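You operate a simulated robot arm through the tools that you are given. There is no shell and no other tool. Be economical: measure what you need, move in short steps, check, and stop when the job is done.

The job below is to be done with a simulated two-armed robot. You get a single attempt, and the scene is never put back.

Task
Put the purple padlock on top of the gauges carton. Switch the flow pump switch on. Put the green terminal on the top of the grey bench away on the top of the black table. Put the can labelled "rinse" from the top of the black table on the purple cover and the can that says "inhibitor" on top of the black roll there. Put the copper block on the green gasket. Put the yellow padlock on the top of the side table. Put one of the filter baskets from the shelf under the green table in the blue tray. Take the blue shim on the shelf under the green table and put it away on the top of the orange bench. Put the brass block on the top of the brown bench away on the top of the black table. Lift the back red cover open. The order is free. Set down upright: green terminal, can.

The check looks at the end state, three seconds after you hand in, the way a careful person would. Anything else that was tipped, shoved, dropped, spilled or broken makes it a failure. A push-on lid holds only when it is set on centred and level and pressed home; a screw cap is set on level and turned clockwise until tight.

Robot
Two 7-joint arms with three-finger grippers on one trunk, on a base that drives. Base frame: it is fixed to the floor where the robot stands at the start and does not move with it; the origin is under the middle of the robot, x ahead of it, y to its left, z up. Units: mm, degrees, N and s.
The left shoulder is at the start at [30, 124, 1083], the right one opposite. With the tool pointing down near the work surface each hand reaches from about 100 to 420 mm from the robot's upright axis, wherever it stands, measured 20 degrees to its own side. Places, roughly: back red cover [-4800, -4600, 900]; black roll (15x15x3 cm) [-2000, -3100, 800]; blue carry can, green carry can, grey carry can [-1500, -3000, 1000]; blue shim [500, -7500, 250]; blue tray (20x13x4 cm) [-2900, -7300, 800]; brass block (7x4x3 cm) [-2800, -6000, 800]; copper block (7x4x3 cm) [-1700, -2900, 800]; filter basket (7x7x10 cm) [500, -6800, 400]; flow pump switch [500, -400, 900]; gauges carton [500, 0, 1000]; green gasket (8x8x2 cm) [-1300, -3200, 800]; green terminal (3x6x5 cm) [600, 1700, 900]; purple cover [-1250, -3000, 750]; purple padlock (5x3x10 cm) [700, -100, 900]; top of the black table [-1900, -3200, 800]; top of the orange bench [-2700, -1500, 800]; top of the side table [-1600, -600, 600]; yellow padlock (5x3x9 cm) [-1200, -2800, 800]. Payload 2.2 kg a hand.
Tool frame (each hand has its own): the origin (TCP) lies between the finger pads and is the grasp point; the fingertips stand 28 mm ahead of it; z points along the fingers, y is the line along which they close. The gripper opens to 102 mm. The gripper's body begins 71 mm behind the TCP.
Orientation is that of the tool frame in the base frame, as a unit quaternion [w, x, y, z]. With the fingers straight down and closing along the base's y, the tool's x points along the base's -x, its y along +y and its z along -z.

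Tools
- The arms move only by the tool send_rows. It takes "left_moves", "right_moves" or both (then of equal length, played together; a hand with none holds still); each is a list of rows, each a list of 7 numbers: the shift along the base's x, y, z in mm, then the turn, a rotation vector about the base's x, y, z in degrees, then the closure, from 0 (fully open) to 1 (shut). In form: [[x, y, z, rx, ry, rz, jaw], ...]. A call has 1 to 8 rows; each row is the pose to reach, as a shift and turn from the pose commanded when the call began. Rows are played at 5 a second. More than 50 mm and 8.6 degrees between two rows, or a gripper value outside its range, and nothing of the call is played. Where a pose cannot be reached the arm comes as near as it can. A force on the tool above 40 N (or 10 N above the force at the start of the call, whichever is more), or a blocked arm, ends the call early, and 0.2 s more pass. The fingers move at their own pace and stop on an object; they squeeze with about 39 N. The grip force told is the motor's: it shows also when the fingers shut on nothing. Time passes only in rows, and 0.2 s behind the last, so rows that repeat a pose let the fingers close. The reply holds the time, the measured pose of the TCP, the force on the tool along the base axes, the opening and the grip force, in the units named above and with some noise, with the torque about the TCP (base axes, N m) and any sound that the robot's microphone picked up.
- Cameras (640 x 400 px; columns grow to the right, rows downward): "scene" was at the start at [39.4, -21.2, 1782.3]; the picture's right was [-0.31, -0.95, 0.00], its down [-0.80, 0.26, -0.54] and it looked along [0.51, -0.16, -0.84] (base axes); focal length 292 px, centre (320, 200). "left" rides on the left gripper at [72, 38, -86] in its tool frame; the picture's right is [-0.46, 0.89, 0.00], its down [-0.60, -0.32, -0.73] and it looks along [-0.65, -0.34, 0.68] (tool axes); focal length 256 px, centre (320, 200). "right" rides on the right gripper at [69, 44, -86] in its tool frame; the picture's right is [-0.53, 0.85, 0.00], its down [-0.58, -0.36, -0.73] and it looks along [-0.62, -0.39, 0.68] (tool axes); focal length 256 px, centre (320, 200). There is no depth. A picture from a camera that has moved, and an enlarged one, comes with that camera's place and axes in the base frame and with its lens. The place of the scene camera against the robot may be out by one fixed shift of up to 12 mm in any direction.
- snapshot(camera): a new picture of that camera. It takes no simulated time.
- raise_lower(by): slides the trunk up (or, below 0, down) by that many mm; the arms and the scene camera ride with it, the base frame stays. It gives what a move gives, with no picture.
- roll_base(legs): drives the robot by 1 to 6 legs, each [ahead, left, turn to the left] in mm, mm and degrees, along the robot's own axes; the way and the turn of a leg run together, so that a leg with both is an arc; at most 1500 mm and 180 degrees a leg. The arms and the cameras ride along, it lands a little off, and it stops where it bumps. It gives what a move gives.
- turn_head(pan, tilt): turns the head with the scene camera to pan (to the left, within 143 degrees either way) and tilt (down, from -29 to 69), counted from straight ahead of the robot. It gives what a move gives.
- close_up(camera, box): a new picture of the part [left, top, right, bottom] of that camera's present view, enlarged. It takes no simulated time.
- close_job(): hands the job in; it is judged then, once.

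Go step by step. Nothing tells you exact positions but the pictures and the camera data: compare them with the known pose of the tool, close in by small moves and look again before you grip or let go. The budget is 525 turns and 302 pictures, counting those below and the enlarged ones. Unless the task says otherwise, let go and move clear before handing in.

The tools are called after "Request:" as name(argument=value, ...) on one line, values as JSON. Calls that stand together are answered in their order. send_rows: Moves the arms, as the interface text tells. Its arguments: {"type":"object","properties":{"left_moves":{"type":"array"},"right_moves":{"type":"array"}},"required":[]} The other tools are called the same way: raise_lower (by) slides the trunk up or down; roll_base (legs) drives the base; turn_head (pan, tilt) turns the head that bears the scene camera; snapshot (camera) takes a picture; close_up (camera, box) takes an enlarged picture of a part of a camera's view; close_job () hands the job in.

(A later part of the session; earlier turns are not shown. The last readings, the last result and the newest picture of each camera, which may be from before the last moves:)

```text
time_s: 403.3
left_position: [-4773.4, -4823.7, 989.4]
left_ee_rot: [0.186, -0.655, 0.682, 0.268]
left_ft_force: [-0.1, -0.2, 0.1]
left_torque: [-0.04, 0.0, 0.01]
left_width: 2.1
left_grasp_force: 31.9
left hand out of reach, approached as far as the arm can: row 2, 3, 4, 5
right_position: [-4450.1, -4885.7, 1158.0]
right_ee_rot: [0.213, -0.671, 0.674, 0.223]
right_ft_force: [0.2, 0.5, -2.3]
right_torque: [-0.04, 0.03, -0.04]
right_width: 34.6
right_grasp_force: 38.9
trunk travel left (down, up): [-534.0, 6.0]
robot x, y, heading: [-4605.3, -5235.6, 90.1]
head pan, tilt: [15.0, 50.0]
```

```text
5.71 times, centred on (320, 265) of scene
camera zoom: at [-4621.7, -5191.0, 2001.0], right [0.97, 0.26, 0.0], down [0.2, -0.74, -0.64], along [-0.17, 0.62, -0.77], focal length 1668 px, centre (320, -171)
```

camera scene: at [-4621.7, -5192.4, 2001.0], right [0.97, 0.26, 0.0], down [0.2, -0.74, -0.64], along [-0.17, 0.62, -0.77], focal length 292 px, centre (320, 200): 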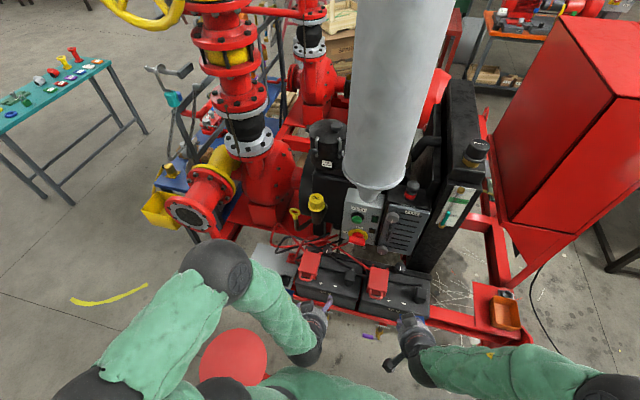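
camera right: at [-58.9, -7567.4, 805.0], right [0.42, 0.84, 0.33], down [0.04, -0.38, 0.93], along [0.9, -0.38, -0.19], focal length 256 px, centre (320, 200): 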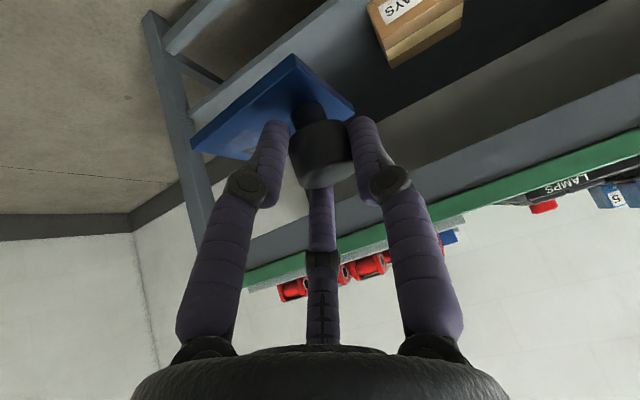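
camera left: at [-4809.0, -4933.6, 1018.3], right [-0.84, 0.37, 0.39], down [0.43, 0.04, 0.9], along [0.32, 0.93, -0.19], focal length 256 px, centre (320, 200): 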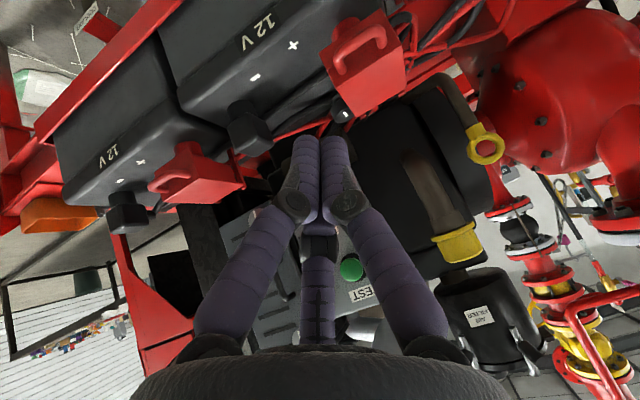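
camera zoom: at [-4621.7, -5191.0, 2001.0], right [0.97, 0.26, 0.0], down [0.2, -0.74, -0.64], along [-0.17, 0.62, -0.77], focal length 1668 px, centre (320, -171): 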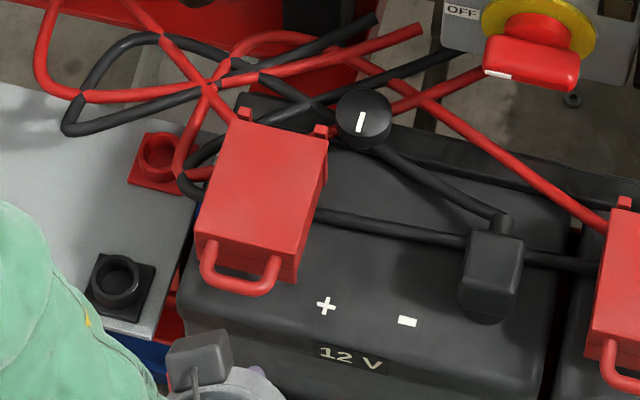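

Detailed view: the pull loop's bar is at about (-4822,-4700,851), hinge at about y=-4560. I'll lower the trunk, come closer and pinch the loop from its sides; first tuck the right hand back.

Request:
send_rows(left_moves=[[0, -30, 20, 0, 0, 0, 0.6], [0, -60, 40, 0, 0, 0, 0.4]], right_moves=[[0, -40, 25, 0, 0, 0, 1], [0, -75, 45, 0, 0, 0, 1]])

Request:
raise_lower(by=-190)

Request:
roll_base(legs=[[120, 0, 0]])

Request:
snapshot(camera="left")

```text
time_s: 403.9
left_position: [-4752.9, -4878.0, 1041.0]
left_ee_rot: [0.202, -0.65, 0.682, 0.266]
left_ft_force: [-0.2, -1.0, -0.9]
left_torque: [0.01, -0.05, -0.02]
left_width: 61.2
left_grasp_force: 0.0
left hand out of reach, approached as far as the arm can: row 1, 2
right_position: [-4450.0, -4955.5, 1208.0]
right_ee_rot: [0.219, -0.669, 0.673, 0.228]
right_ft_force: [0.0, 0.6, -1.8]
right_torque: [-0.02, 0.0, 0.0]
right_width: 34.6
right_grasp_force: 39.5
trunk travel left (down, up): [-534.0, 6.0]
robot x, y, heading: [-4604.7, -5237.0, 90.1]
head pan, tilt: [15.0, 50.0]
```

```text
time_s: 405.9
left_position: [-4753.0, -4875.8, 850.1]
left_ee_rot: [0.202, -0.65, 0.683, 0.266]
left_ft_force: [-0.3, 0.6, 0.8]
left_torque: [-0.03, -0.04, -0.02]
left_width: 61.1
left_grasp_force: 0.0
right_position: [-4449.1, -4953.8, 1018.1]
right_ee_rot: [0.216, -0.669, 0.674, 0.227]
right_ft_force: [-0.6, 0.1, -1.7]
right_torque: [-0.04, 0.02, 0.02]
right_width: 34.5
right_grasp_force: 39.1
trunk travel left (down, up): [-344.0, 196.0]
robot x, y, heading: [-4609.0, -5237.9, 90.1]
head pan, tilt: [15.0, 50.0]
```

```text
time_s: 407.2
left_position: [-4754.1, -4756.0, 849.9]
left_ee_rot: [0.202, -0.65, 0.683, 0.265]
left_ft_force: [0.6, 0.4, -0.7]
left_torque: [-0.01, 0.01, 0.01]
left_width: 61.2
left_grasp_force: 0.1
right_position: [-4449.6, -4834.3, 1015.4]
right_ee_rot: [0.216, -0.67, 0.673, 0.227]
right_ft_force: [-0.5, 0.8, -2.9]
right_torque: [-0.05, 0.02, 0.0]
right_width: 34.5
right_grasp_force: 39.2
trunk travel left (down, up): [-344.0, 196.0]
robot x, y, heading: [-4603.4, -5116.1, 90.0]
head pan, tilt: [15.0, 50.0]
```

```text
101 pictures are left
camera left: at [-4790.4, -4865.8, 875.3], right [-0.85, 0.38, 0.38], down [0.41, 0.01, 0.91], along [0.34, 0.93, -0.16], focal length 256 px, centre (320, 200)
```

left: 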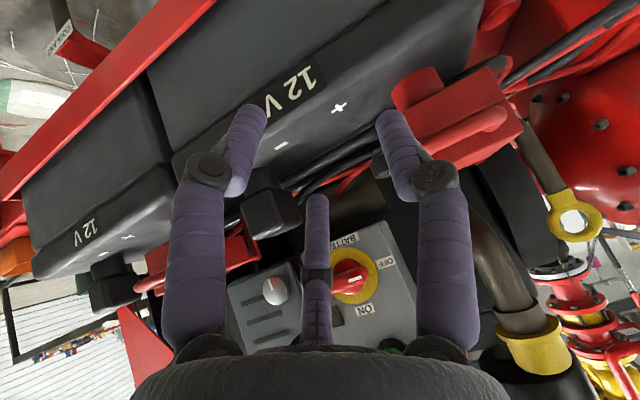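

Request:
close_up(camera="left", box=[360, 30, 560, 200])

Request:
close_up(camera="scene", box=[230, 240, 370, 350])

```text
2.35 times, centred on (460, 115) of left
camera zoom: at [-4790.4, -4865.8, 875.3], right [-0.85, 0.38, 0.38], down [0.41, 0.01, 0.91], along [0.34, 0.93, -0.16], focal length 602 px, centre (-9, 400)
```

zoom: 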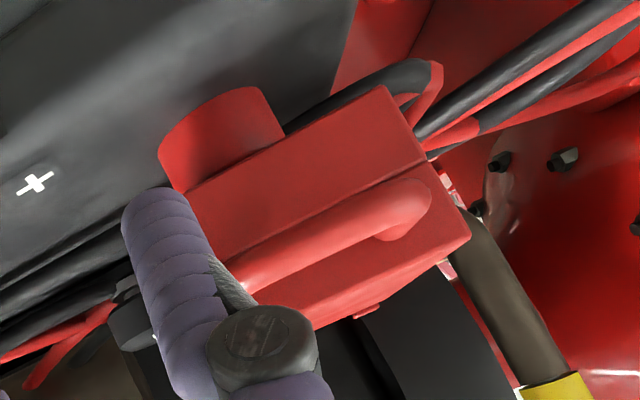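

```text
3.64 times, centred on (300, 295) of scene
camera zoom: at [-4621.8, -5071.1, 1811.0], right [0.97, 0.26, 0.0], down [0.2, -0.74, -0.64], along [-0.17, 0.62, -0.77], focal length 1061 px, centre (393, -146)
```

zoom: 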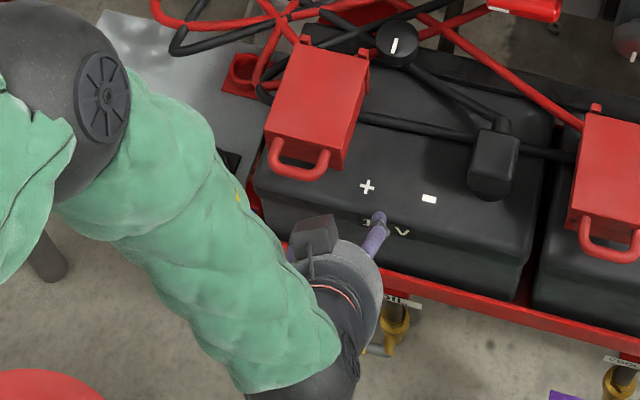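

The bar sits at z≈849 in front of the cover (cover z 814–862). I'll close the fingers and hook them under the bar from the front, then follow the hinge arc upward.

Request:
send_rows(left_moves=[[-20, -20, 20, 0, 0, 0, 0.7], [-45, -35, 30, 0, 0, 0, 1], [-69, -40, 30, 0, 0, 0, 1], [-69, -30, 12, 0, 0, 0, 1], [-69, -15, 0, 0, 0, 0, 1]])

Request:
close_up(camera="left", box=[220, 40, 420, 200])

Request:
close_up(camera="scene", box=[230, 240, 370, 350])

```text
time_s: 408.4
left_position: [-4761.5, -4789.2, 881.5]
left_ee_rot: [0.198, -0.651, 0.683, 0.267]
left_ft_force: [0.3, -0.5, 0.0]
left_torque: [0.0, -0.02, 0.0]
left_width: 1.9
left_grasp_force: 31.1
left hand out of reach, approached as far as the arm can: row 1, 2, 3, 4, 5
right_position: [-4449.2, -4833.7, 1017.1]
right_ee_rot: [0.219, -0.668, 0.673, 0.228]
right_ft_force: [-0.5, 0.1, -2.4]
right_torque: [-0.05, 0.01, 0.01]
right_width: 34.5
right_grasp_force: 38.5
trunk travel left (down, up): [-344.0, 196.0]
robot x, y, heading: [-4604.4, -5118.8, 90.3]
head pan, tilt: [15.0, 50.0]
```

```text
2.50 times, centred on (320, 120) of left
camera zoom: at [-4797.9, -4899.1, 908.2], right [-0.85, 0.37, 0.38], down [0.42, 0.01, 0.91], along [0.33, 0.93, -0.17], focal length 640 px, centre (320, 400)
```

zoom: 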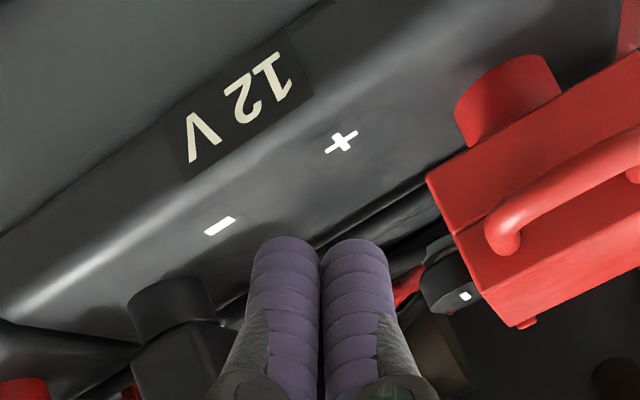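

```text
3.64 times, centred on (300, 295) of scene
camera zoom: at [-4621.8, -5073.3, 1811.0], right [0.97, 0.26, 0.0], down [0.2, -0.74, -0.64], along [-0.17, 0.62, -0.77], focal length 1061 px, centre (393, -146)
```

zoom: 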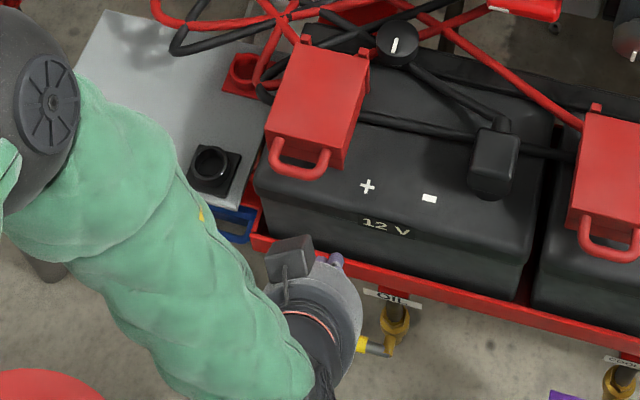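

The left arm cannot go further sideways, so I turn the base 12° left instead (clear of the stool).

Request:
roll_base(legs=[[0, 0, 12]])

Request:
snapshot(camera="left")

Request:
close_up(camera="scene", box=[260, 240, 420, 360])

```text
time_s: 409.6
left_position: [-4825.6, -4829.9, 881.6]
left_ee_rot: [-0.17, 0.719, -0.611, -0.286]
left_ft_force: [0.2, -0.7, 0.5]
left_torque: [0.03, -0.01, -0.01]
left_width: 2.1
left_grasp_force: 32.0
right_position: [-4511.5, -4808.8, 1016.8]
right_ee_rot: [-0.193, 0.735, -0.6, -0.249]
right_ft_force: [0.3, 0.5, -1.9]
right_torque: [-0.06, 0.03, -0.04]
right_width: 34.6
right_grasp_force: 38.8
trunk travel left (down, up): [-344.0, 196.0]
robot x, y, heading: [-4602.5, -5121.1, 101.7]
head pan, tilt: [15.0, 50.0]
```

```text
96 pictures are left
camera left: at [-4839.4, -4944.2, 908.1], right [-0.91, 0.19, 0.38], down [0.4, 0.1, 0.91], along [0.13, 0.98, -0.17], focal length 256 px, centre (320, 200)
```

left: 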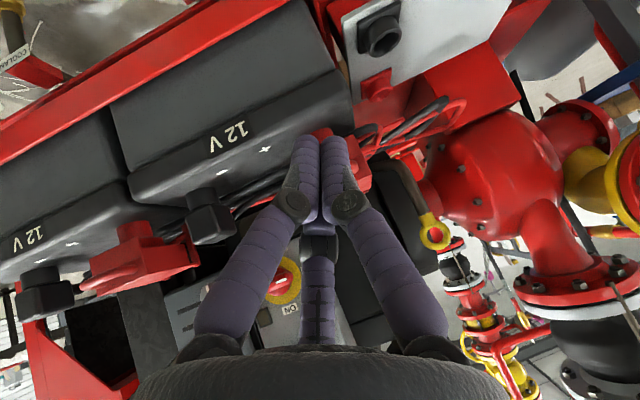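

```text
3.33 times, centred on (340, 300) of scene
camera zoom: at [-4630.9, -5078.3, 1811.0], right [0.89, 0.45, 0.0], down [0.35, -0.68, -0.64], along [-0.29, 0.57, -0.77], focal length 973 px, centre (253, -133)
```

zoom: 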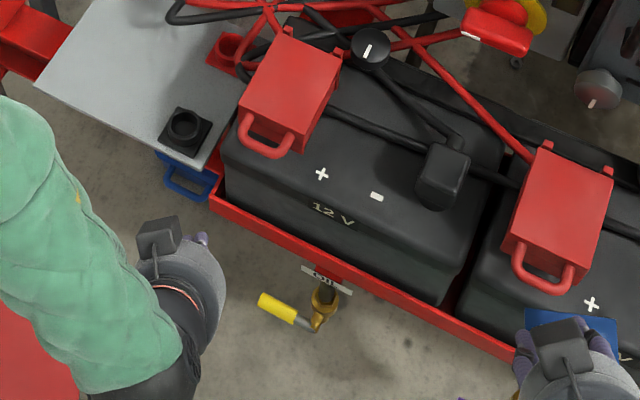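

Request:
send_rows(left_moves=[[2, 30, -5, 0, 0, 0, 1], [4, 55, -15, 0, 0, 0, 1], [5, 72, -26, 0, 0, 0, 1], [5, 85, -31, 0, 0, 0, 1]])

Request:
close_up(camera="left", box=[240, 60, 440, 220])

Request:
close_up(camera="scene", box=[280, 240, 400, 330])

```text
time_s: 410.6
left_position: [-4819.5, -4744.2, 849.6]
left_ee_rot: [-0.169, 0.719, -0.611, -0.286]
left_ft_force: [-0.4, 0.4, -0.4]
left_torque: [-0.01, -0.01, -0.02]
left_width: 2.1
left_grasp_force: 31.5
right_position: [-4512.0, -4807.3, 1016.8]
right_ee_rot: [-0.192, 0.736, -0.599, -0.25]
right_ft_force: [-0.1, -0.3, -1.9]
right_torque: [-0.02, 0.03, 0.01]
right_width: 34.6
right_grasp_force: 39.0
trunk travel left (down, up): [-344.0, 196.0]
robot x, y, heading: [-4602.0, -5121.0, 102.2]
head pan, tilt: [15.0, 50.0]
```

```text
2.50 times, centred on (340, 140) of left
camera zoom: at [-4833.7, -4859.4, 876.3], right [-0.91, 0.19, 0.38], down [0.4, 0.1, 0.91], along [0.13, 0.98, -0.17], focal length 640 px, centre (270, 350)
```

zoom: 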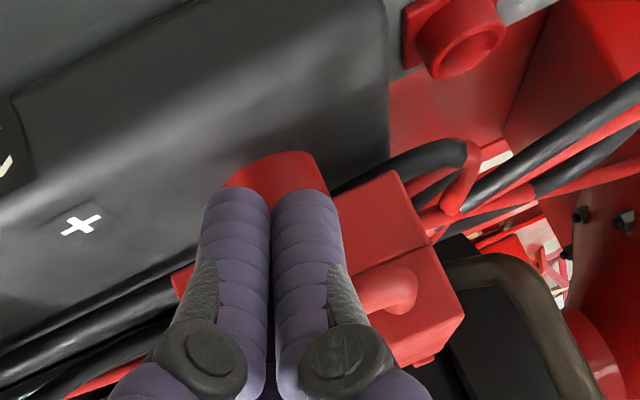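

```text
4.44 times, centred on (340, 285) of scene
camera zoom: at [-4630.7, -5078.1, 1811.0], right [0.89, 0.45, 0.0], down [0.35, -0.68, -0.64], along [-0.29, 0.57, -0.77], focal length 1297 px, centre (231, -178)
```

zoom: 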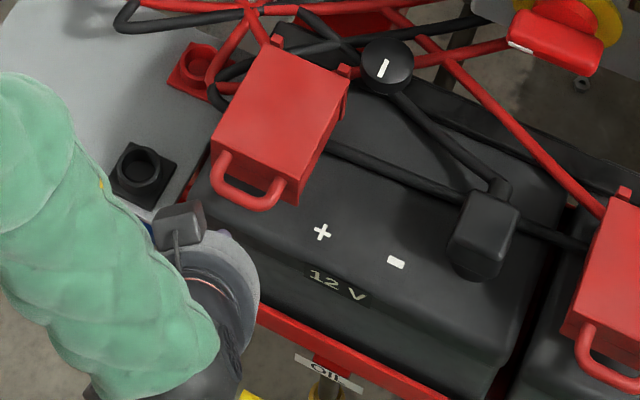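

Fingertips are lower than the bar and aligned with it. I slide in beneath and watch the force.

Request:
send_rows(left_moves=[[0, 10, 0, 0, 0, 0, 1], [0, 18, 0, 0, 0, 0, 1], [0, 26, 0, 0, 0, 0, 1]])

Request:
close_up(camera="left", box=[240, 60, 440, 220])

```text
time_s: 411.4
left_position: [-4819.1, -4721.3, 848.8]
left_ee_rot: [-0.169, 0.72, -0.611, -0.284]
left_ft_force: [-1.0, -5.2, -0.9]
left_torque: [-0.1, 0.01, -0.01]
left_width: 2.3
left_grasp_force: 31.7
right_position: [-4511.5, -4808.7, 1018.1]
right_ee_rot: [-0.193, 0.736, -0.599, -0.249]
right_ft_force: [-0.8, 0.3, -1.8]
right_torque: [-0.05, 0.02, 0.01]
right_width: 34.4
right_grasp_force: 38.9
trunk travel left (down, up): [-344.0, 196.0]
robot x, y, heading: [-4606.9, -5117.6, 101.9]
head pan, tilt: [15.0, 50.0]
```

```text
2.50 times, centred on (340, 140) of left
camera zoom: at [-4833.8, -4835.2, 876.2], right [-0.91, 0.19, 0.38], down [0.4, 0.1, 0.91], along [0.13, 0.98, -0.17], focal length 640 px, centre (270, 350)
```

zoom: 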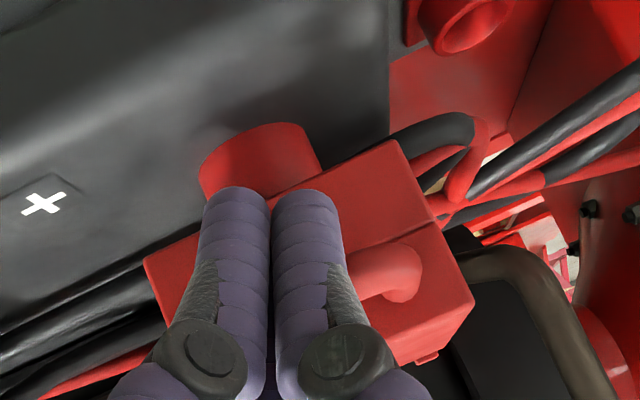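

Light contact with the bar. Now I lift along the hinge arc.

Request:
send_rows(left_moves=[[0, 1, 10, 0, 0, 0, 1], [0, 2, 20, 0, 0, 0, 1], [0, 4, 30, 0, 0, 0, 1], [0, 7, 40, 0, 0, 0, 1]])

Request:
close_up(camera="left", box=[200, 40, 440, 220])

Request:
close_up(camera="scene", box=[280, 240, 400, 330])

```text
time_s: 412.4
left_position: [-4820.8, -4711.1, 890.9]
left_ee_rot: [-0.169, 0.719, -0.61, -0.288]
left_ft_force: [0.2, -1.2, -0.1]
left_torque: [-0.01, -0.02, 0.03]
left_width: 2.0
left_grasp_force: 31.8
right_position: [-4511.7, -4807.6, 1016.4]
right_ee_rot: [-0.192, 0.736, -0.599, -0.249]
right_ft_force: [1.0, 0.0, -1.3]
right_torque: [-0.03, 0.05, 0.01]
right_width: 34.6
right_grasp_force: 39.2
trunk travel left (down, up): [-344.0, 196.0]
robot x, y, heading: [-4603.9, -5119.8, 102.1]
head pan, tilt: [15.0, 50.0]
```

```text
2.22 times, centred on (320, 130) of left
camera zoom: at [-4834.1, -4825.6, 917.4], right [-0.9, 0.19, 0.38], down [0.4, 0.1, 0.91], along [0.13, 0.98, -0.17], focal length 569 px, centre (320, 356)
```

zoom: 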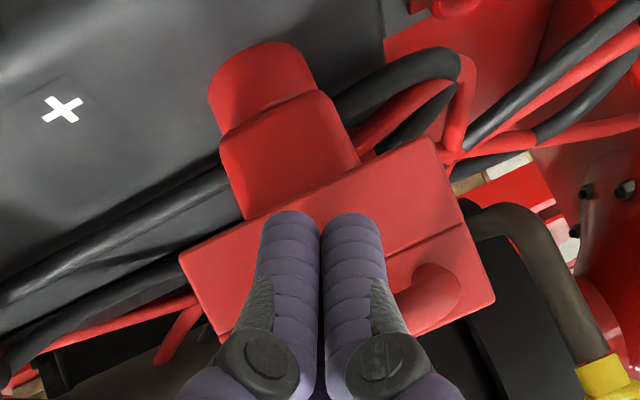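

```text
4.44 times, centred on (340, 285) of scene
camera zoom: at [-4630.5, -5078.4, 1811.0], right [0.89, 0.45, 0.0], down [0.35, -0.68, -0.64], along [-0.29, 0.57, -0.77], focal length 1297 px, centre (231, -178)
```

zoom: 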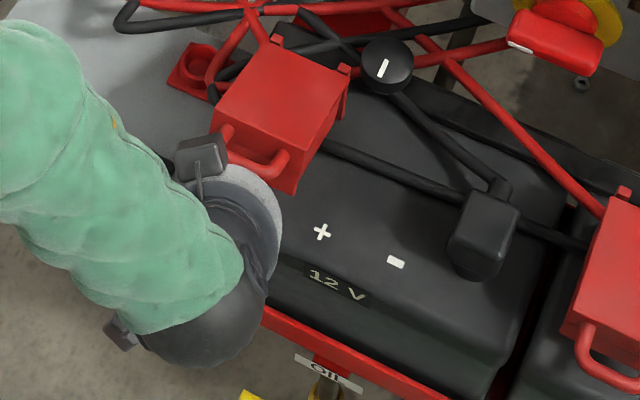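

The cover is lifting. I continue along the arc.

Request:
send_rows(left_moves=[[0, 7, 18, 0, 0, 0, 1], [0, 16, 35, 0, 0, 0, 1], [0, 28, 50, 0, 0, 0, 1], [0, 41, 63, 0, 0, 0, 1]])

Request:
close_up(camera="scene", box=[280, 220, 420, 330])

Request:
snapshot(camera="left")

```text
time_s: 413.4
left_position: [-4822.1, -4669.8, 954.5]
left_ee_rot: [-0.17, 0.719, -0.611, -0.286]
left_ft_force: [-0.9, 0.3, -0.7]
left_torque: [0.0, -0.01, 0.01]
left_width: 1.7
left_grasp_force: 31.4
right_position: [-4511.5, -4808.4, 1015.8]
right_ee_rot: [-0.193, 0.735, -0.6, -0.249]
right_ft_force: [-0.2, -0.7, -2.3]
right_torque: [-0.05, 0.01, 0.01]
right_width: 34.4
right_grasp_force: 38.6
trunk travel left (down, up): [-344.0, 196.0]
robot x, y, heading: [-4605.4, -5117.3, 102.2]
head pan, tilt: [15.0, 50.0]
```

```text
3.64 times, centred on (350, 275) of scene
camera zoom: at [-4630.6, -5078.1, 1811.0], right [0.89, 0.45, 0.0], down [0.35, -0.68, -0.64], along [-0.29, 0.57, -0.77], focal length 1061 px, centre (211, -73)
```

zoom: 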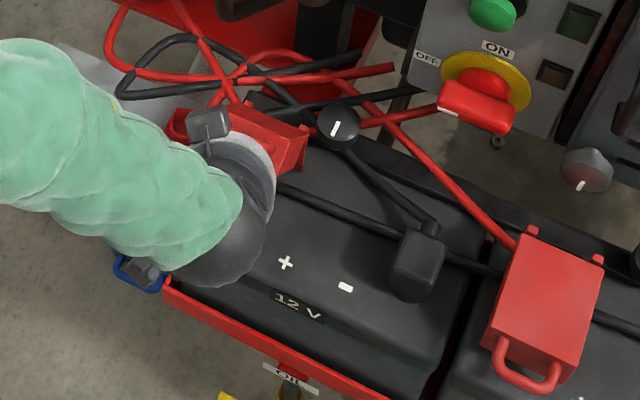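

```text
88 pictures are left
camera left: at [-4834.7, -4784.7, 980.4], right [-0.9, 0.19, 0.38], down [0.4, 0.1, 0.91], along [0.13, 0.98, -0.17], focal length 256 px, centre (320, 200)
```

left: 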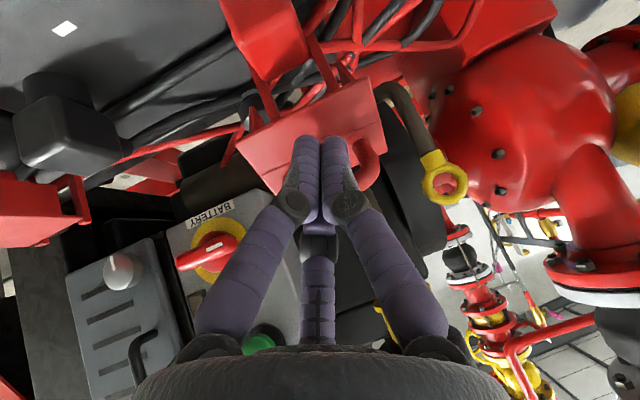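

The lid is past 50°. Continue pushing up and back.

Request:
send_rows(left_moves=[[0, 15, 12, 0, 0, 0, 1], [0, 32, 21, 0, 0, 0, 1], [0, 54, 29, 0, 0, 0, 1], [0, 78, 33, 0, 0, 0, 1]])

Request:
snapshot(camera="left")

Request:
close_up(camera="scene", box=[280, 220, 420, 330])

```text
time_s: 414.4
left_position: [-4819.4, -4591.8, 986.5]
left_ee_rot: [-0.168, 0.719, -0.61, -0.286]
left_ft_force: [0.0, 0.7, -0.6]
left_torque: [-0.01, 0.0, -0.04]
left_width: 2.2
left_grasp_force: 31.6
right_position: [-4511.9, -4807.9, 1017.3]
right_ee_rot: [-0.192, 0.736, -0.599, -0.249]
right_ft_force: [0.2, -0.8, -1.7]
right_torque: [-0.04, -0.01, -0.06]
right_width: 34.3
right_grasp_force: 38.9
trunk travel left (down, up): [-344.0, 196.0]
robot x, y, heading: [-4607.4, -5120.7, 102.2]
head pan, tilt: [15.0, 50.0]
```

```text
87 pictures are left
camera left: at [-4833.5, -4706.5, 1013.1], right [-0.91, 0.19, 0.38], down [0.4, 0.1, 0.91], along [0.13, 0.98, -0.17], focal length 256 px, centre (320, 200)
```

left: 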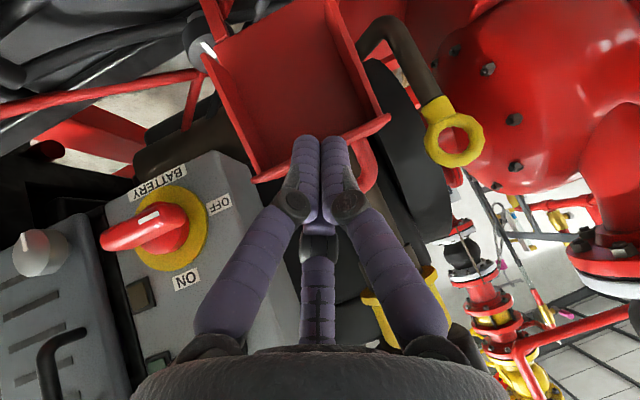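

```text
3.64 times, centred on (350, 275) of scene
camera zoom: at [-4630.7, -5077.4, 1811.0], right [0.89, 0.45, 0.0], down [0.35, -0.68, -0.64], along [-0.29, 0.57, -0.77], focal length 1061 px, centre (211, -73)
```

zoom: 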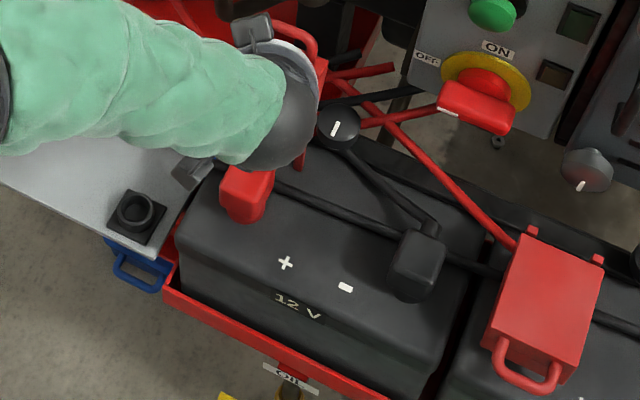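

The lid is about vertical with its inside facing me. A bit more push to take it past vertical.

Request:
send_rows(left_moves=[[0, 12, 1, 0, 0, 0, 1], [0, 24, 0, 0, 0, 0, 1], [0, 36, -2, 0, 0, 0, 1]])

Request:
snapshot(camera="left")

```text
time_s: 415.2
left_position: [-4821.3, -4566.9, 985.9]
left_ee_rot: [-0.167, 0.72, -0.61, -0.287]
left_ft_force: [0.2, -35.8, 31.1]
left_torque: [-0.52, -0.17, -0.21]
left_width: 1.9
left_grasp_force: 31.5
right_position: [-4511.4, -4813.3, 1018.8]
right_ee_rot: [-0.194, 0.736, -0.598, -0.252]
right_ft_force: [-1.0, 0.0, -1.2]
right_torque: [-0.05, 0.0, 0.0]
right_width: 34.2
right_grasp_force: 39.0
trunk travel left (down, up): [-344.0, 196.0]
robot x, y, heading: [-4605.5, -5118.2, 102.1]
head pan, tilt: [15.0, 50.0]
stopped in row 3 (left hand): the force on the tool passed its limit at 48 N (the readings are from after the stop); the commanded pose is now the measured one
```

```text
85 pictures are left
camera left: at [-4833.2, -4682.0, 1012.9], right [-0.9, 0.19, 0.38], down [0.41, 0.1, 0.91], along [0.13, 0.98, -0.17], focal length 256 px, centre (320, 200)
```

left: 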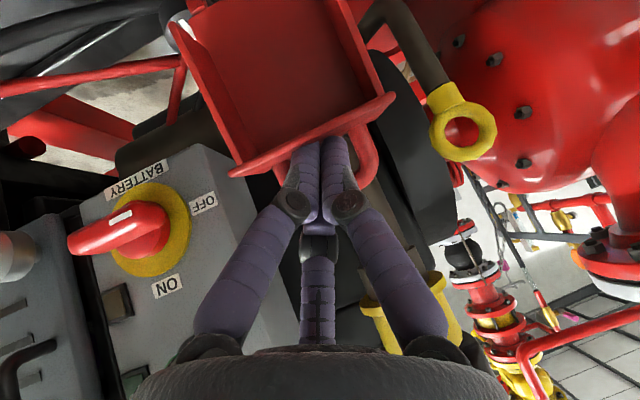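

A stop is reached (lid past vertical, fingers in the loop). I withdraw along the finger axis and see whether it stays open.

Request:
send_rows(left_moves=[[1, -2, 4, 0, 0, 0, 1], [3, -8, 13, 0, 0, 0, 1], [6, -18, 25, 0, 0, 0, 1], [10, -30, 40, 0, 0, 0, 1], [14, -50, 60, 0, 0, 0, 1]])

Request:
snapshot(camera="left")

Request:
close_up(camera="scene", box=[280, 190, 420, 310])

```text
time_s: 416.4
left_position: [-4805.7, -4614.2, 1043.3]
left_ee_rot: [-0.167, 0.719, -0.611, -0.285]
left_ft_force: [0.2, -0.5, 0.3]
left_torque: [0.01, 0.02, -0.02]
left_width: 2.1
left_grasp_force: 31.6
right_position: [-4512.4, -4811.1, 1018.4]
right_ee_rot: [-0.193, 0.736, -0.599, -0.25]
right_ft_force: [1.0, 0.5, -1.5]
right_torque: [0.0, 0.0, 0.0]
right_width: 34.3
right_grasp_force: 38.9
trunk travel left (down, up): [-344.0, 196.0]
robot x, y, heading: [-4604.7, -5117.9, 101.9]
head pan, tilt: [15.0, 50.0]
```

```text
84 pictures are left
camera left: at [-4819.1, -4729.2, 1070.5], right [-0.91, 0.19, 0.38], down [0.4, 0.11, 0.91], along [0.13, 0.98, -0.17], focal length 256 px, centre (320, 200)
```

left: 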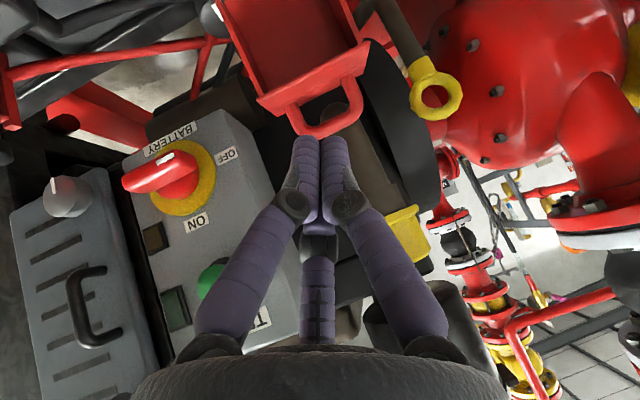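

```text
3.33 times, centred on (350, 250) of scene
camera zoom: at [-4630.5, -5081.3, 1811.1], right [0.89, 0.46, 0.0], down [0.35, -0.68, -0.64], along [-0.29, 0.57, -0.77], focal length 973 px, centre (220, 33)
```

zoom: 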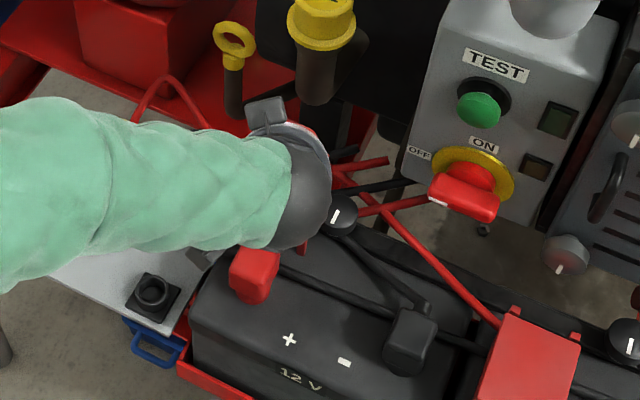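

The lid stays up. I withdraw fully and check it.

Request:
send_rows(left_moves=[[5, -40, 20, 0, 0, 0, 1], [10, -85, 35, 0, 0, 0, 0.8], [15, -130, 45, 0, 0, 0, 0.5], [20, -175, 50, 0, 0, 0, 0.2], [25, -215, 50, 0, 0, 0, 0]])

Request:
close_up(camera="scene", box=[260, 180, 440, 320])

```text
time_s: 417.6
left_position: [-4783.0, -4828.9, 1093.7]
left_ee_rot: [-0.167, 0.719, -0.611, -0.285]
left_ft_force: [0.1, -0.6, 0.5]
left_torque: [0.03, 0.02, -0.03]
left_width: 102.2
left_grasp_force: 0.2
right_position: [-4511.7, -4808.6, 1017.2]
right_ee_rot: [-0.193, 0.736, -0.599, -0.25]
right_ft_force: [-0.7, -0.2, -1.9]
right_torque: [0.02, 0.02, 0.0]
right_width: 34.3
right_grasp_force: 39.0
trunk travel left (down, up): [-344.0, 196.0]
robot x, y, heading: [-4607.0, -5119.1, 101.7]
head pan, tilt: [15.0, 50.0]
```

```text
2.86 times, centred on (350, 250) of scene
camera zoom: at [-4631.2, -5080.4, 1811.0], right [0.89, 0.46, 0.0], down [0.35, -0.68, -0.64], along [-0.29, 0.57, -0.77], focal length 834 px, centre (234, 57)
```

zoom: 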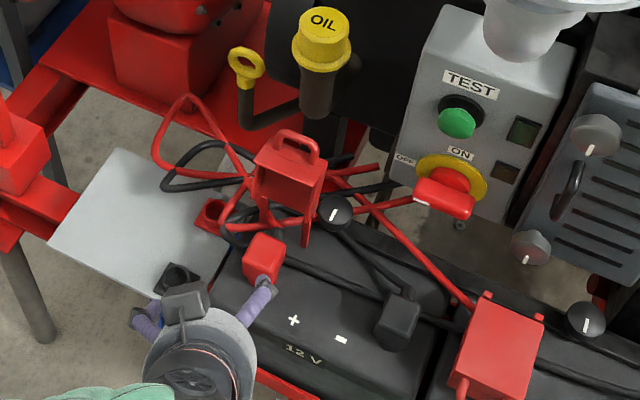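

The back cover stands open by itself. Next the brass block: I back away from the skid, turn east and look at the path.

Request:
roll_base(legs=[[-430, 0, 0], [0, 0, -101.7]])

Request:
turn_head(pan=-5, tilt=38)

Request:
snapshot(camera="scene")

```text
time_s: 424.5
left_position: [-4192.6, -5430.2, 1092.7]
left_ee_rot: [0.326, 0.027, 0.944, 0.048]
left_ft_force: [-1.1, 0.0, -0.6]
left_torque: [0.04, 0.04, 0.01]
left_width: 101.8
left_grasp_force: 0.1
right_position: [-4232.5, -5698.1, 1017.2]
right_ee_rot: [0.315, 0.007, 0.949, 0.006]
right_ft_force: [-0.2, -0.5, -1.7]
right_torque: [-0.03, 0.03, 0.01]
right_width: 34.4
right_grasp_force: 39.0
trunk travel left (down, up): [-344.0, 196.0]
robot x, y, heading: [-4515.5, -5536.0, -0.8]
head pan, tilt: [15.0, 50.0]
```

```text
time_s: 425.3
left_position: [-4192.1, -5430.1, 1093.0]
left_ee_rot: [0.327, 0.028, 0.944, 0.047]
left_ft_force: [-0.2, -0.6, 0.6]
left_torque: [0.03, 0.01, -0.01]
left_width: 102.1
left_grasp_force: 0.0
right_position: [-4232.9, -5697.7, 1017.4]
right_ee_rot: [0.315, 0.008, 0.949, 0.006]
right_ft_force: [-0.8, 0.8, -1.5]
right_torque: [-0.01, 0.07, 0.01]
right_width: 34.3
right_grasp_force: 39.5
trunk travel left (down, up): [-344.0, 196.0]
robot x, y, heading: [-4515.0, -5538.2, -0.4]
head pan, tilt: [-5.0, 38.0]
```

```text
81 pictures are left
camera scene: at [-4455.9, -5546.0, 1828.1], right [-0.1, -1.0, 0.0], down [-0.61, 0.06, -0.79], along [0.78, -0.08, -0.62], focal length 292 px, centre (320, 200)
```

scene: 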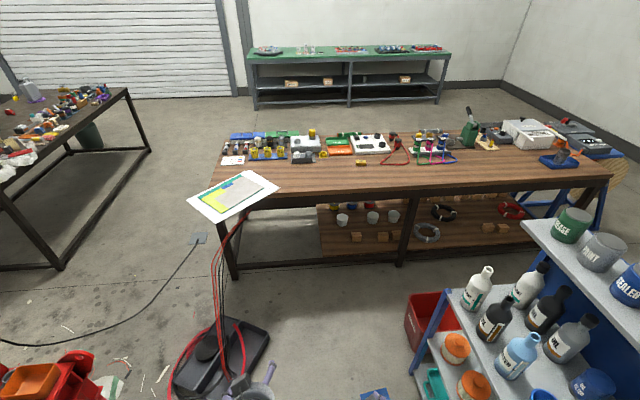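

The path east is clear along y≈-5590 between the jump-starter mat and the shelf. I drive to the bench's west side for the brass block at ≈(-2800,-5990).

Request:
roll_base(legs=[[0, -52, 0.5], [1010, 0, 0]])

Request:
roll_base(legs=[[0, -235, 0], [150, 0, 0]])

Request:
turn_head(pan=-15, tilt=52)

Request:
snapshot(camera="scene")

Request:
snapshot(camera="left")

```text
time_s: 431.1
left_position: [-3189.4, -5481.2, 1093.3]
left_ee_rot: [0.326, 0.025, 0.944, 0.049]
left_ft_force: [0.0, 0.4, -0.3]
left_torque: [0.0, 0.03, 0.02]
left_width: 102.0
left_grasp_force: 0.0
right_position: [-3228.7, -5748.9, 1017.5]
right_ee_rot: [0.315, 0.005, 0.949, 0.007]
right_ft_force: [-0.5, 0.3, -1.6]
right_torque: [0.03, 0.05, 0.01]
right_width: 34.3
right_grasp_force: 38.9
trunk travel left (down, up): [-344.0, 196.0]
robot x, y, heading: [-3515.7, -5590.7, -0.4]
head pan, tilt: [-5.0, 38.0]
```

```text
time_s: 433.8
left_position: [-3039.5, -5719.2, 1093.0]
left_ee_rot: [0.325, 0.024, 0.944, 0.049]
left_ft_force: [0.8, -0.3, -0.3]
left_torque: [0.0, 0.02, -0.02]
left_width: 101.9
left_grasp_force: 0.1
right_position: [-3078.3, -5985.9, 1016.6]
right_ee_rot: [0.314, 0.004, 0.95, 0.007]
right_ft_force: [1.2, 0.5, -1.6]
right_torque: [0.0, 0.05, -0.02]
right_width: 34.6
right_grasp_force: 39.3
trunk travel left (down, up): [-344.0, 196.0]
robot x, y, heading: [-3362.1, -5824.2, -0.4]
head pan, tilt: [-5.0, 38.0]
```

```text
time_s: 434.6
left_position: [-3041.0, -5718.5, 1093.2]
left_ee_rot: [0.326, 0.024, 0.944, 0.049]
left_ft_force: [0.2, -0.3, 0.2]
left_torque: [-0.03, 0.01, -0.02]
left_width: 101.9
left_grasp_force: 0.1
right_position: [-3078.5, -5984.7, 1018.1]
right_ee_rot: [0.315, 0.004, 0.949, 0.007]
right_ft_force: [-0.2, -0.7, -0.9]
right_torque: [0.03, 0.03, 0.01]
right_width: 34.4
right_grasp_force: 38.7
trunk travel left (down, up): [-344.0, 196.0]
robot x, y, heading: [-3358.5, -5828.5, 0.2]
head pan, tilt: [-15.0, 52.0]
```

```text
80 pictures are left
camera scene: at [-3316.6, -5847.9, 1808.4], right [-0.26, -0.97, 0.0], down [-0.76, 0.2, -0.62], along [0.6, -0.16, -0.79], focal length 292 px, centre (320, 200)
```

scene: 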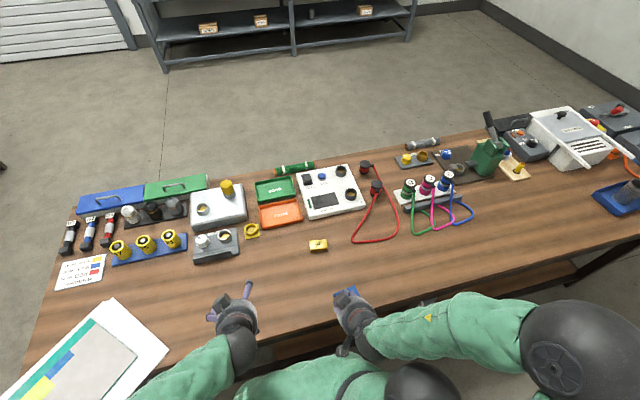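

```text
79 pictures are left
camera left: at [-3150.8, -5681.5, 1120.3], right [0.38, 0.84, 0.38], down [0.02, -0.42, 0.91], along [0.93, -0.33, -0.17], focal length 256 px, centre (320, 200)
```

left: 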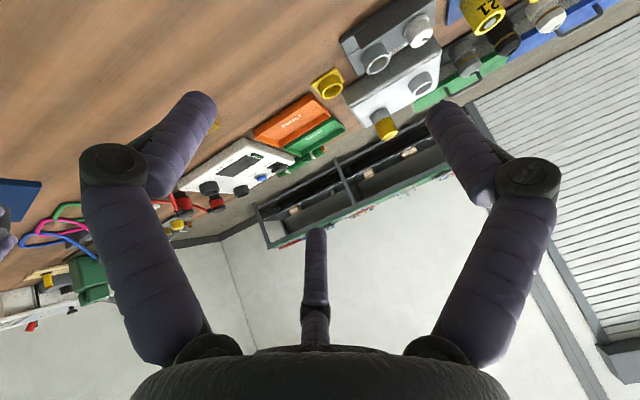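

The brass block is at about (-2772,-5985). I move the right hand aside and bring the left hand over, straightening it.

Request:
send_rows(right_moves=[[-10, -30, 15, 0, 0, 0, 1], [-20, -60, 30, 0, 0, 0, 1], [-30, -90, 45, 0, 0, 0, 1], [-40, -120, 60, 0, 0, 0, 1], [-50, -140, 60, 0, 0, 0, 1]], left_moves=[[20, -10, -10, -1.1, 7.6, 0.6, 0], [45, -25, -20, -2.3, 15.2, 1.1, 0], [70, -45, -30, -3.4, 22.7, 1.7, 0], [100, -70, -40, -4.6, 30.3, 2.2, 0], [130, -100, -50, -5.7, 37.9, 2.8, 0]])

Request:
send_rows(left_moves=[[20, -30, -15, 0, 0, 0, 0], [40, -60, -30, 0, 0, 0, 0], [60, -90, -45, 0, 0, 0, 0]])

Request:
snapshot(camera="left")

```text
time_s: 436.0
left_position: [-2911.2, -5817.1, 1044.3]
left_ee_rot: [0.001, -0.001, 1.0, 0.0]
left_ft_force: [-0.2, 0.5, -0.5]
left_torque: [-0.02, -0.01, 0.0]
left_width: 102.4
left_grasp_force: 0.0
right_position: [-3110.6, -6097.8, 1086.8]
right_ee_rot: [0.335, -0.053, 0.94, 0.026]
right_ft_force: [-0.4, 0.4, -0.9]
right_torque: [0.05, 0.03, 0.0]
right_width: 34.6
right_grasp_force: 38.5
trunk travel left (down, up): [-344.0, 196.0]
robot x, y, heading: [-3360.0, -5827.7, -0.1]
head pan, tilt: [-15.0, 52.0]
stopped in row 5 (right hand): the arm was blocked; the commanded pose is now the measured one
```

```text
time_s: 436.8
left_position: [-2848.5, -5910.6, 997.6]
left_ee_rot: [0.0, -0.001, 1.0, 0.002]
left_ft_force: [0.7, -0.6, -0.6]
left_torque: [0.04, 0.04, 0.0]
left_width: 101.8
left_grasp_force: 0.0
right_position: [-3106.4, -6099.4, 1084.5]
right_ee_rot: [0.335, -0.052, 0.94, 0.026]
right_ft_force: [0.3, -0.8, -1.6]
right_torque: [0.05, 0.06, 0.0]
right_width: 34.6
right_grasp_force: 38.7
trunk travel left (down, up): [-344.0, 196.0]
robot x, y, heading: [-3363.7, -5830.3, -0.2]
head pan, tilt: [-15.0, 52.0]
```

```text
78 pictures are left
camera left: at [-2921.3, -5872.4, 1083.6], right [0.46, 0.89, 0.0], down [0.6, -0.32, 0.73], along [0.65, -0.34, -0.68], focal length 256 px, centre (320, 200)
```

left: 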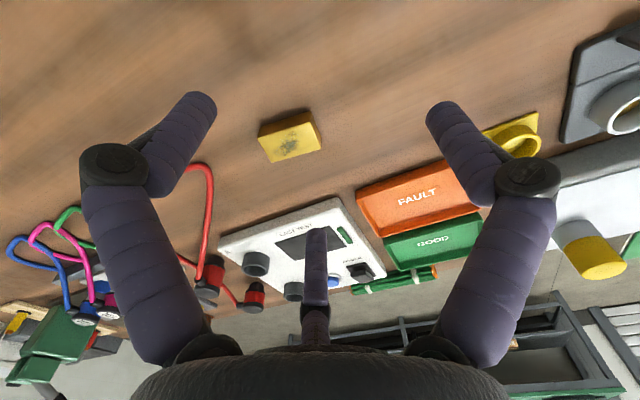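

Request:
close_up(camera="left", box=[230, 80, 350, 180])

Request:
turn_head(pan=-90, tilt=45)

Request:
snapshot(camera="scene")

```text
4.00 times, centred on (290, 130) of left
camera zoom: at [-2921.3, -5872.4, 1083.6], right [0.46, 0.89, 0.0], down [0.6, -0.32, 0.73], along [0.65, -0.34, -0.68], focal length 1024 px, centre (440, 480)
```

zoom: 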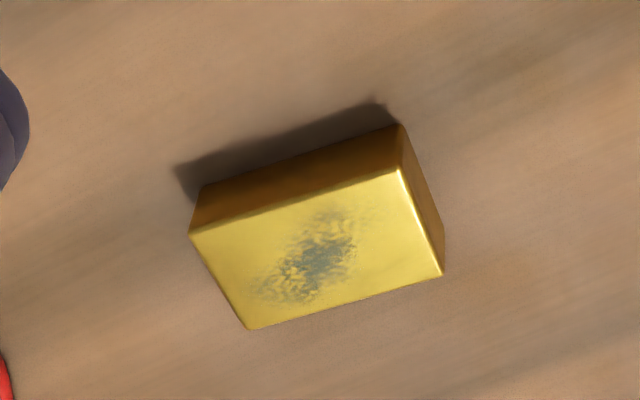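

```text
time_s: 438.2
left_position: [-2849.7, -5908.8, 997.4]
left_ee_rot: [0.002, -0.001, 1.0, 0.0]
left_ft_force: [0.4, 0.1, 0.9]
left_torque: [-0.01, 0.01, -0.03]
left_width: 101.9
left_grasp_force: 0.0
right_position: [-3108.1, -6099.0, 1086.2]
right_ee_rot: [0.334, -0.052, 0.941, 0.026]
right_ft_force: [0.6, -0.1, -1.4]
right_torque: [0.01, 0.03, 0.01]
right_width: 34.5
right_grasp_force: 38.8
trunk travel left (down, up): [-344.0, 196.0]
robot x, y, heading: [-3359.6, -5830.3, -0.2]
head pan, tilt: [-90.0, 45.0]
```

```text
76 pictures are left
camera scene: at [-3388.4, -5909.8, 1817.9], right [-1.0, 0.0, 0.0], down [0.0, 0.71, -0.71], along [0.0, -0.71, -0.71], focal length 292 px, centre (320, 200)
```

scene: 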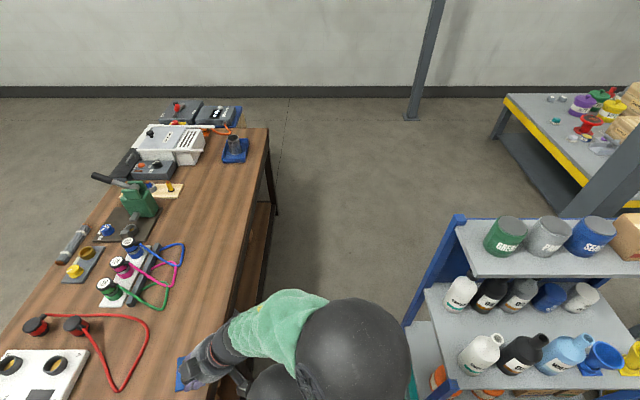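

Nothing disturbed on the shelf. The brass block: centre (-2779,-5987), long axis along y turned -8.5°. I'll grip it lengthwise with the third prong against its end.

Request:
send_rows(left_moves=[[22, -22, -20, 0, 0, -4, 0], [45, -45, -40, 0, 0, -8.5, 0], [70, -69, -60, 0, 0, -8.5, 0], [70, -69, -100, 0, 0, -8.5, 0]])

Request:
snapshot(camera="left")

```text
time_s: 439.2
left_position: [-2778.7, -5977.4, 899.6]
left_ee_rot: [0.001, 0.074, 0.997, 0.0]
left_ft_force: [1.1, -0.4, 0.4]
left_torque: [0.01, 0.07, -0.06]
left_width: 101.9
left_grasp_force: 0.0
right_position: [-3107.9, -6098.9, 1086.0]
right_ee_rot: [0.335, -0.051, 0.941, 0.025]
right_ft_force: [-0.9, 0.0, -1.6]
right_torque: [0.01, 0.03, -0.01]
right_width: 34.6
right_grasp_force: 39.5
trunk travel left (down, up): [-344.0, 196.0]
robot x, y, heading: [-3363.4, -5829.3, 0.0]
head pan, tilt: [-90.0, 45.0]
```

```text
75 pictures are left
camera left: at [-2844.9, -5929.4, 985.2], right [0.59, 0.81, 0.0], down [0.55, -0.4, 0.73], along [0.59, -0.43, -0.68], focal length 256 px, centre (320, 200)
```

left: 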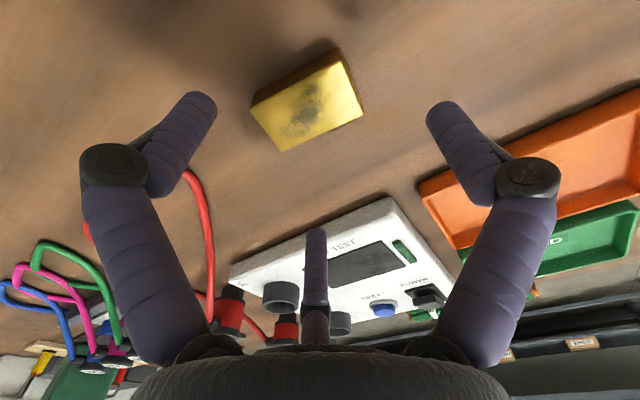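

Request:
send_rows(left_moves=[[0, 0, -25, 0, 0, 0, 0], [0, 0, -50, 0, 0, 0, 0], [0, 0, -68, 0, 0, 0, 0]])

Request:
send_rows(left_moves=[[0, 0, 0, 0, 0, 0, 0.25], [0, 0, 0, 0, 0, 0, 0.45], [0, 0, 0, 0, 0, 0, 0.7], [0, 0, 0, 0, 0, 0, 1], [0, 0, 0, 0, 0, 0, 1]])

Request:
snapshot(camera="left")

```text
time_s: 440.0
left_position: [-2777.7, -5977.9, 828.1]
left_ee_rot: [0.001, 0.073, 0.997, 0.0]
left_ft_force: [0.7, 0.0, 0.1]
left_torque: [-0.02, 0.04, 0.01]
left_width: 102.2
left_grasp_force: 0.1
right_position: [-3106.9, -6098.5, 1087.0]
right_ee_rot: [0.335, -0.051, 0.941, 0.025]
right_ft_force: [0.6, 0.2, -1.8]
right_torque: [0.04, 0.04, -0.01]
right_width: 34.3
right_grasp_force: 38.9
trunk travel left (down, up): [-344.0, 196.0]
robot x, y, heading: [-3363.1, -5829.5, -0.1]
head pan, tilt: [-90.0, 45.0]
```

```text
time_s: 441.2
left_position: [-2779.6, -5978.3, 829.0]
left_ee_rot: [0.001, 0.073, 0.997, 0.0]
left_ft_force: [0.9, -0.1, 0.5]
left_torque: [0.03, 0.0, 0.0]
left_width: 47.3
left_grasp_force: 38.7
right_position: [-3106.7, -6098.1, 1086.1]
right_ee_rot: [0.335, -0.052, 0.94, 0.026]
right_ft_force: [0.2, 0.2, -1.5]
right_torque: [0.0, 0.04, 0.0]
right_width: 34.3
right_grasp_force: 38.7
trunk travel left (down, up): [-344.0, 196.0]
robot x, y, heading: [-3357.0, -5830.6, -0.1]
head pan, tilt: [-90.0, 45.0]
```

```text
74 pictures are left
camera left: at [-2845.7, -5929.5, 916.1], right [0.59, 0.81, 0.0], down [0.55, -0.4, 0.73], along [0.59, -0.43, -0.68], focal length 256 px, centre (320, 200)
```

left: 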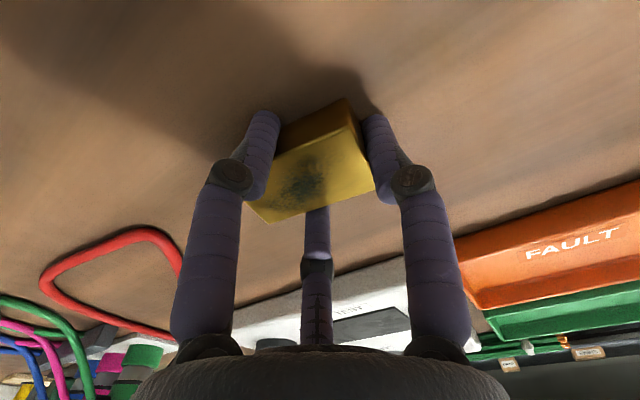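

Gripped as intended. Lift.

Request:
send_rows(left_moves=[[0, 0, 10, 0, 0, 0, 1], [0, 0, 40, 0, 0, 0, 1], [-5, 10, 85, 0, 0, 0, 1], [-20, 35, 125, 0, 0, 0, 1], [-45, 60, 160, 0, 0, 0, 1], [-80, 85, 185, 0, 0, 0, 1]])

Request:
snapshot(camera="left")

```text
time_s: 442.6
left_position: [-2861.9, -5891.2, 1015.8]
left_ee_rot: [0.001, 0.074, 0.997, 0.001]
left_ft_force: [-0.6, 0.8, -3.8]
left_torque: [0.0, -0.07, 0.03]
left_width: 47.2
left_grasp_force: 38.9
right_position: [-3109.8, -6097.0, 1086.6]
right_ee_rot: [0.335, -0.051, 0.941, 0.025]
right_ft_force: [-0.8, -0.2, -1.6]
right_torque: [0.03, 0.05, -0.02]
right_width: 34.6
right_grasp_force: 38.7
trunk travel left (down, up): [-344.0, 196.0]
robot x, y, heading: [-3361.3, -5830.6, -0.1]
head pan, tilt: [-90.0, 45.0]
```

```text
73 pictures are left
camera left: at [-2928.6, -5843.0, 1101.6], right [0.59, 0.81, 0.0], down [0.55, -0.4, 0.73], along [0.59, -0.43, -0.68], focal length 256 px, centre (320, 200)
```

left: 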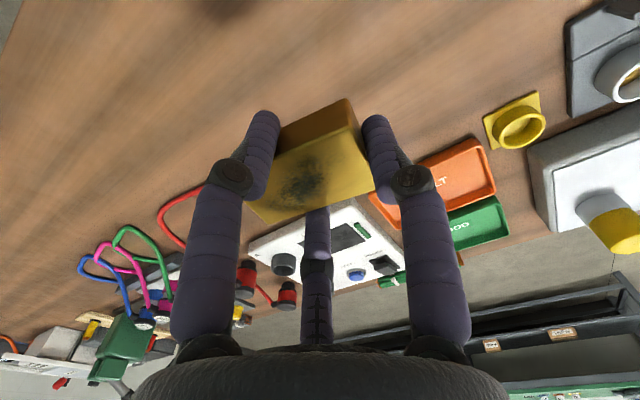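

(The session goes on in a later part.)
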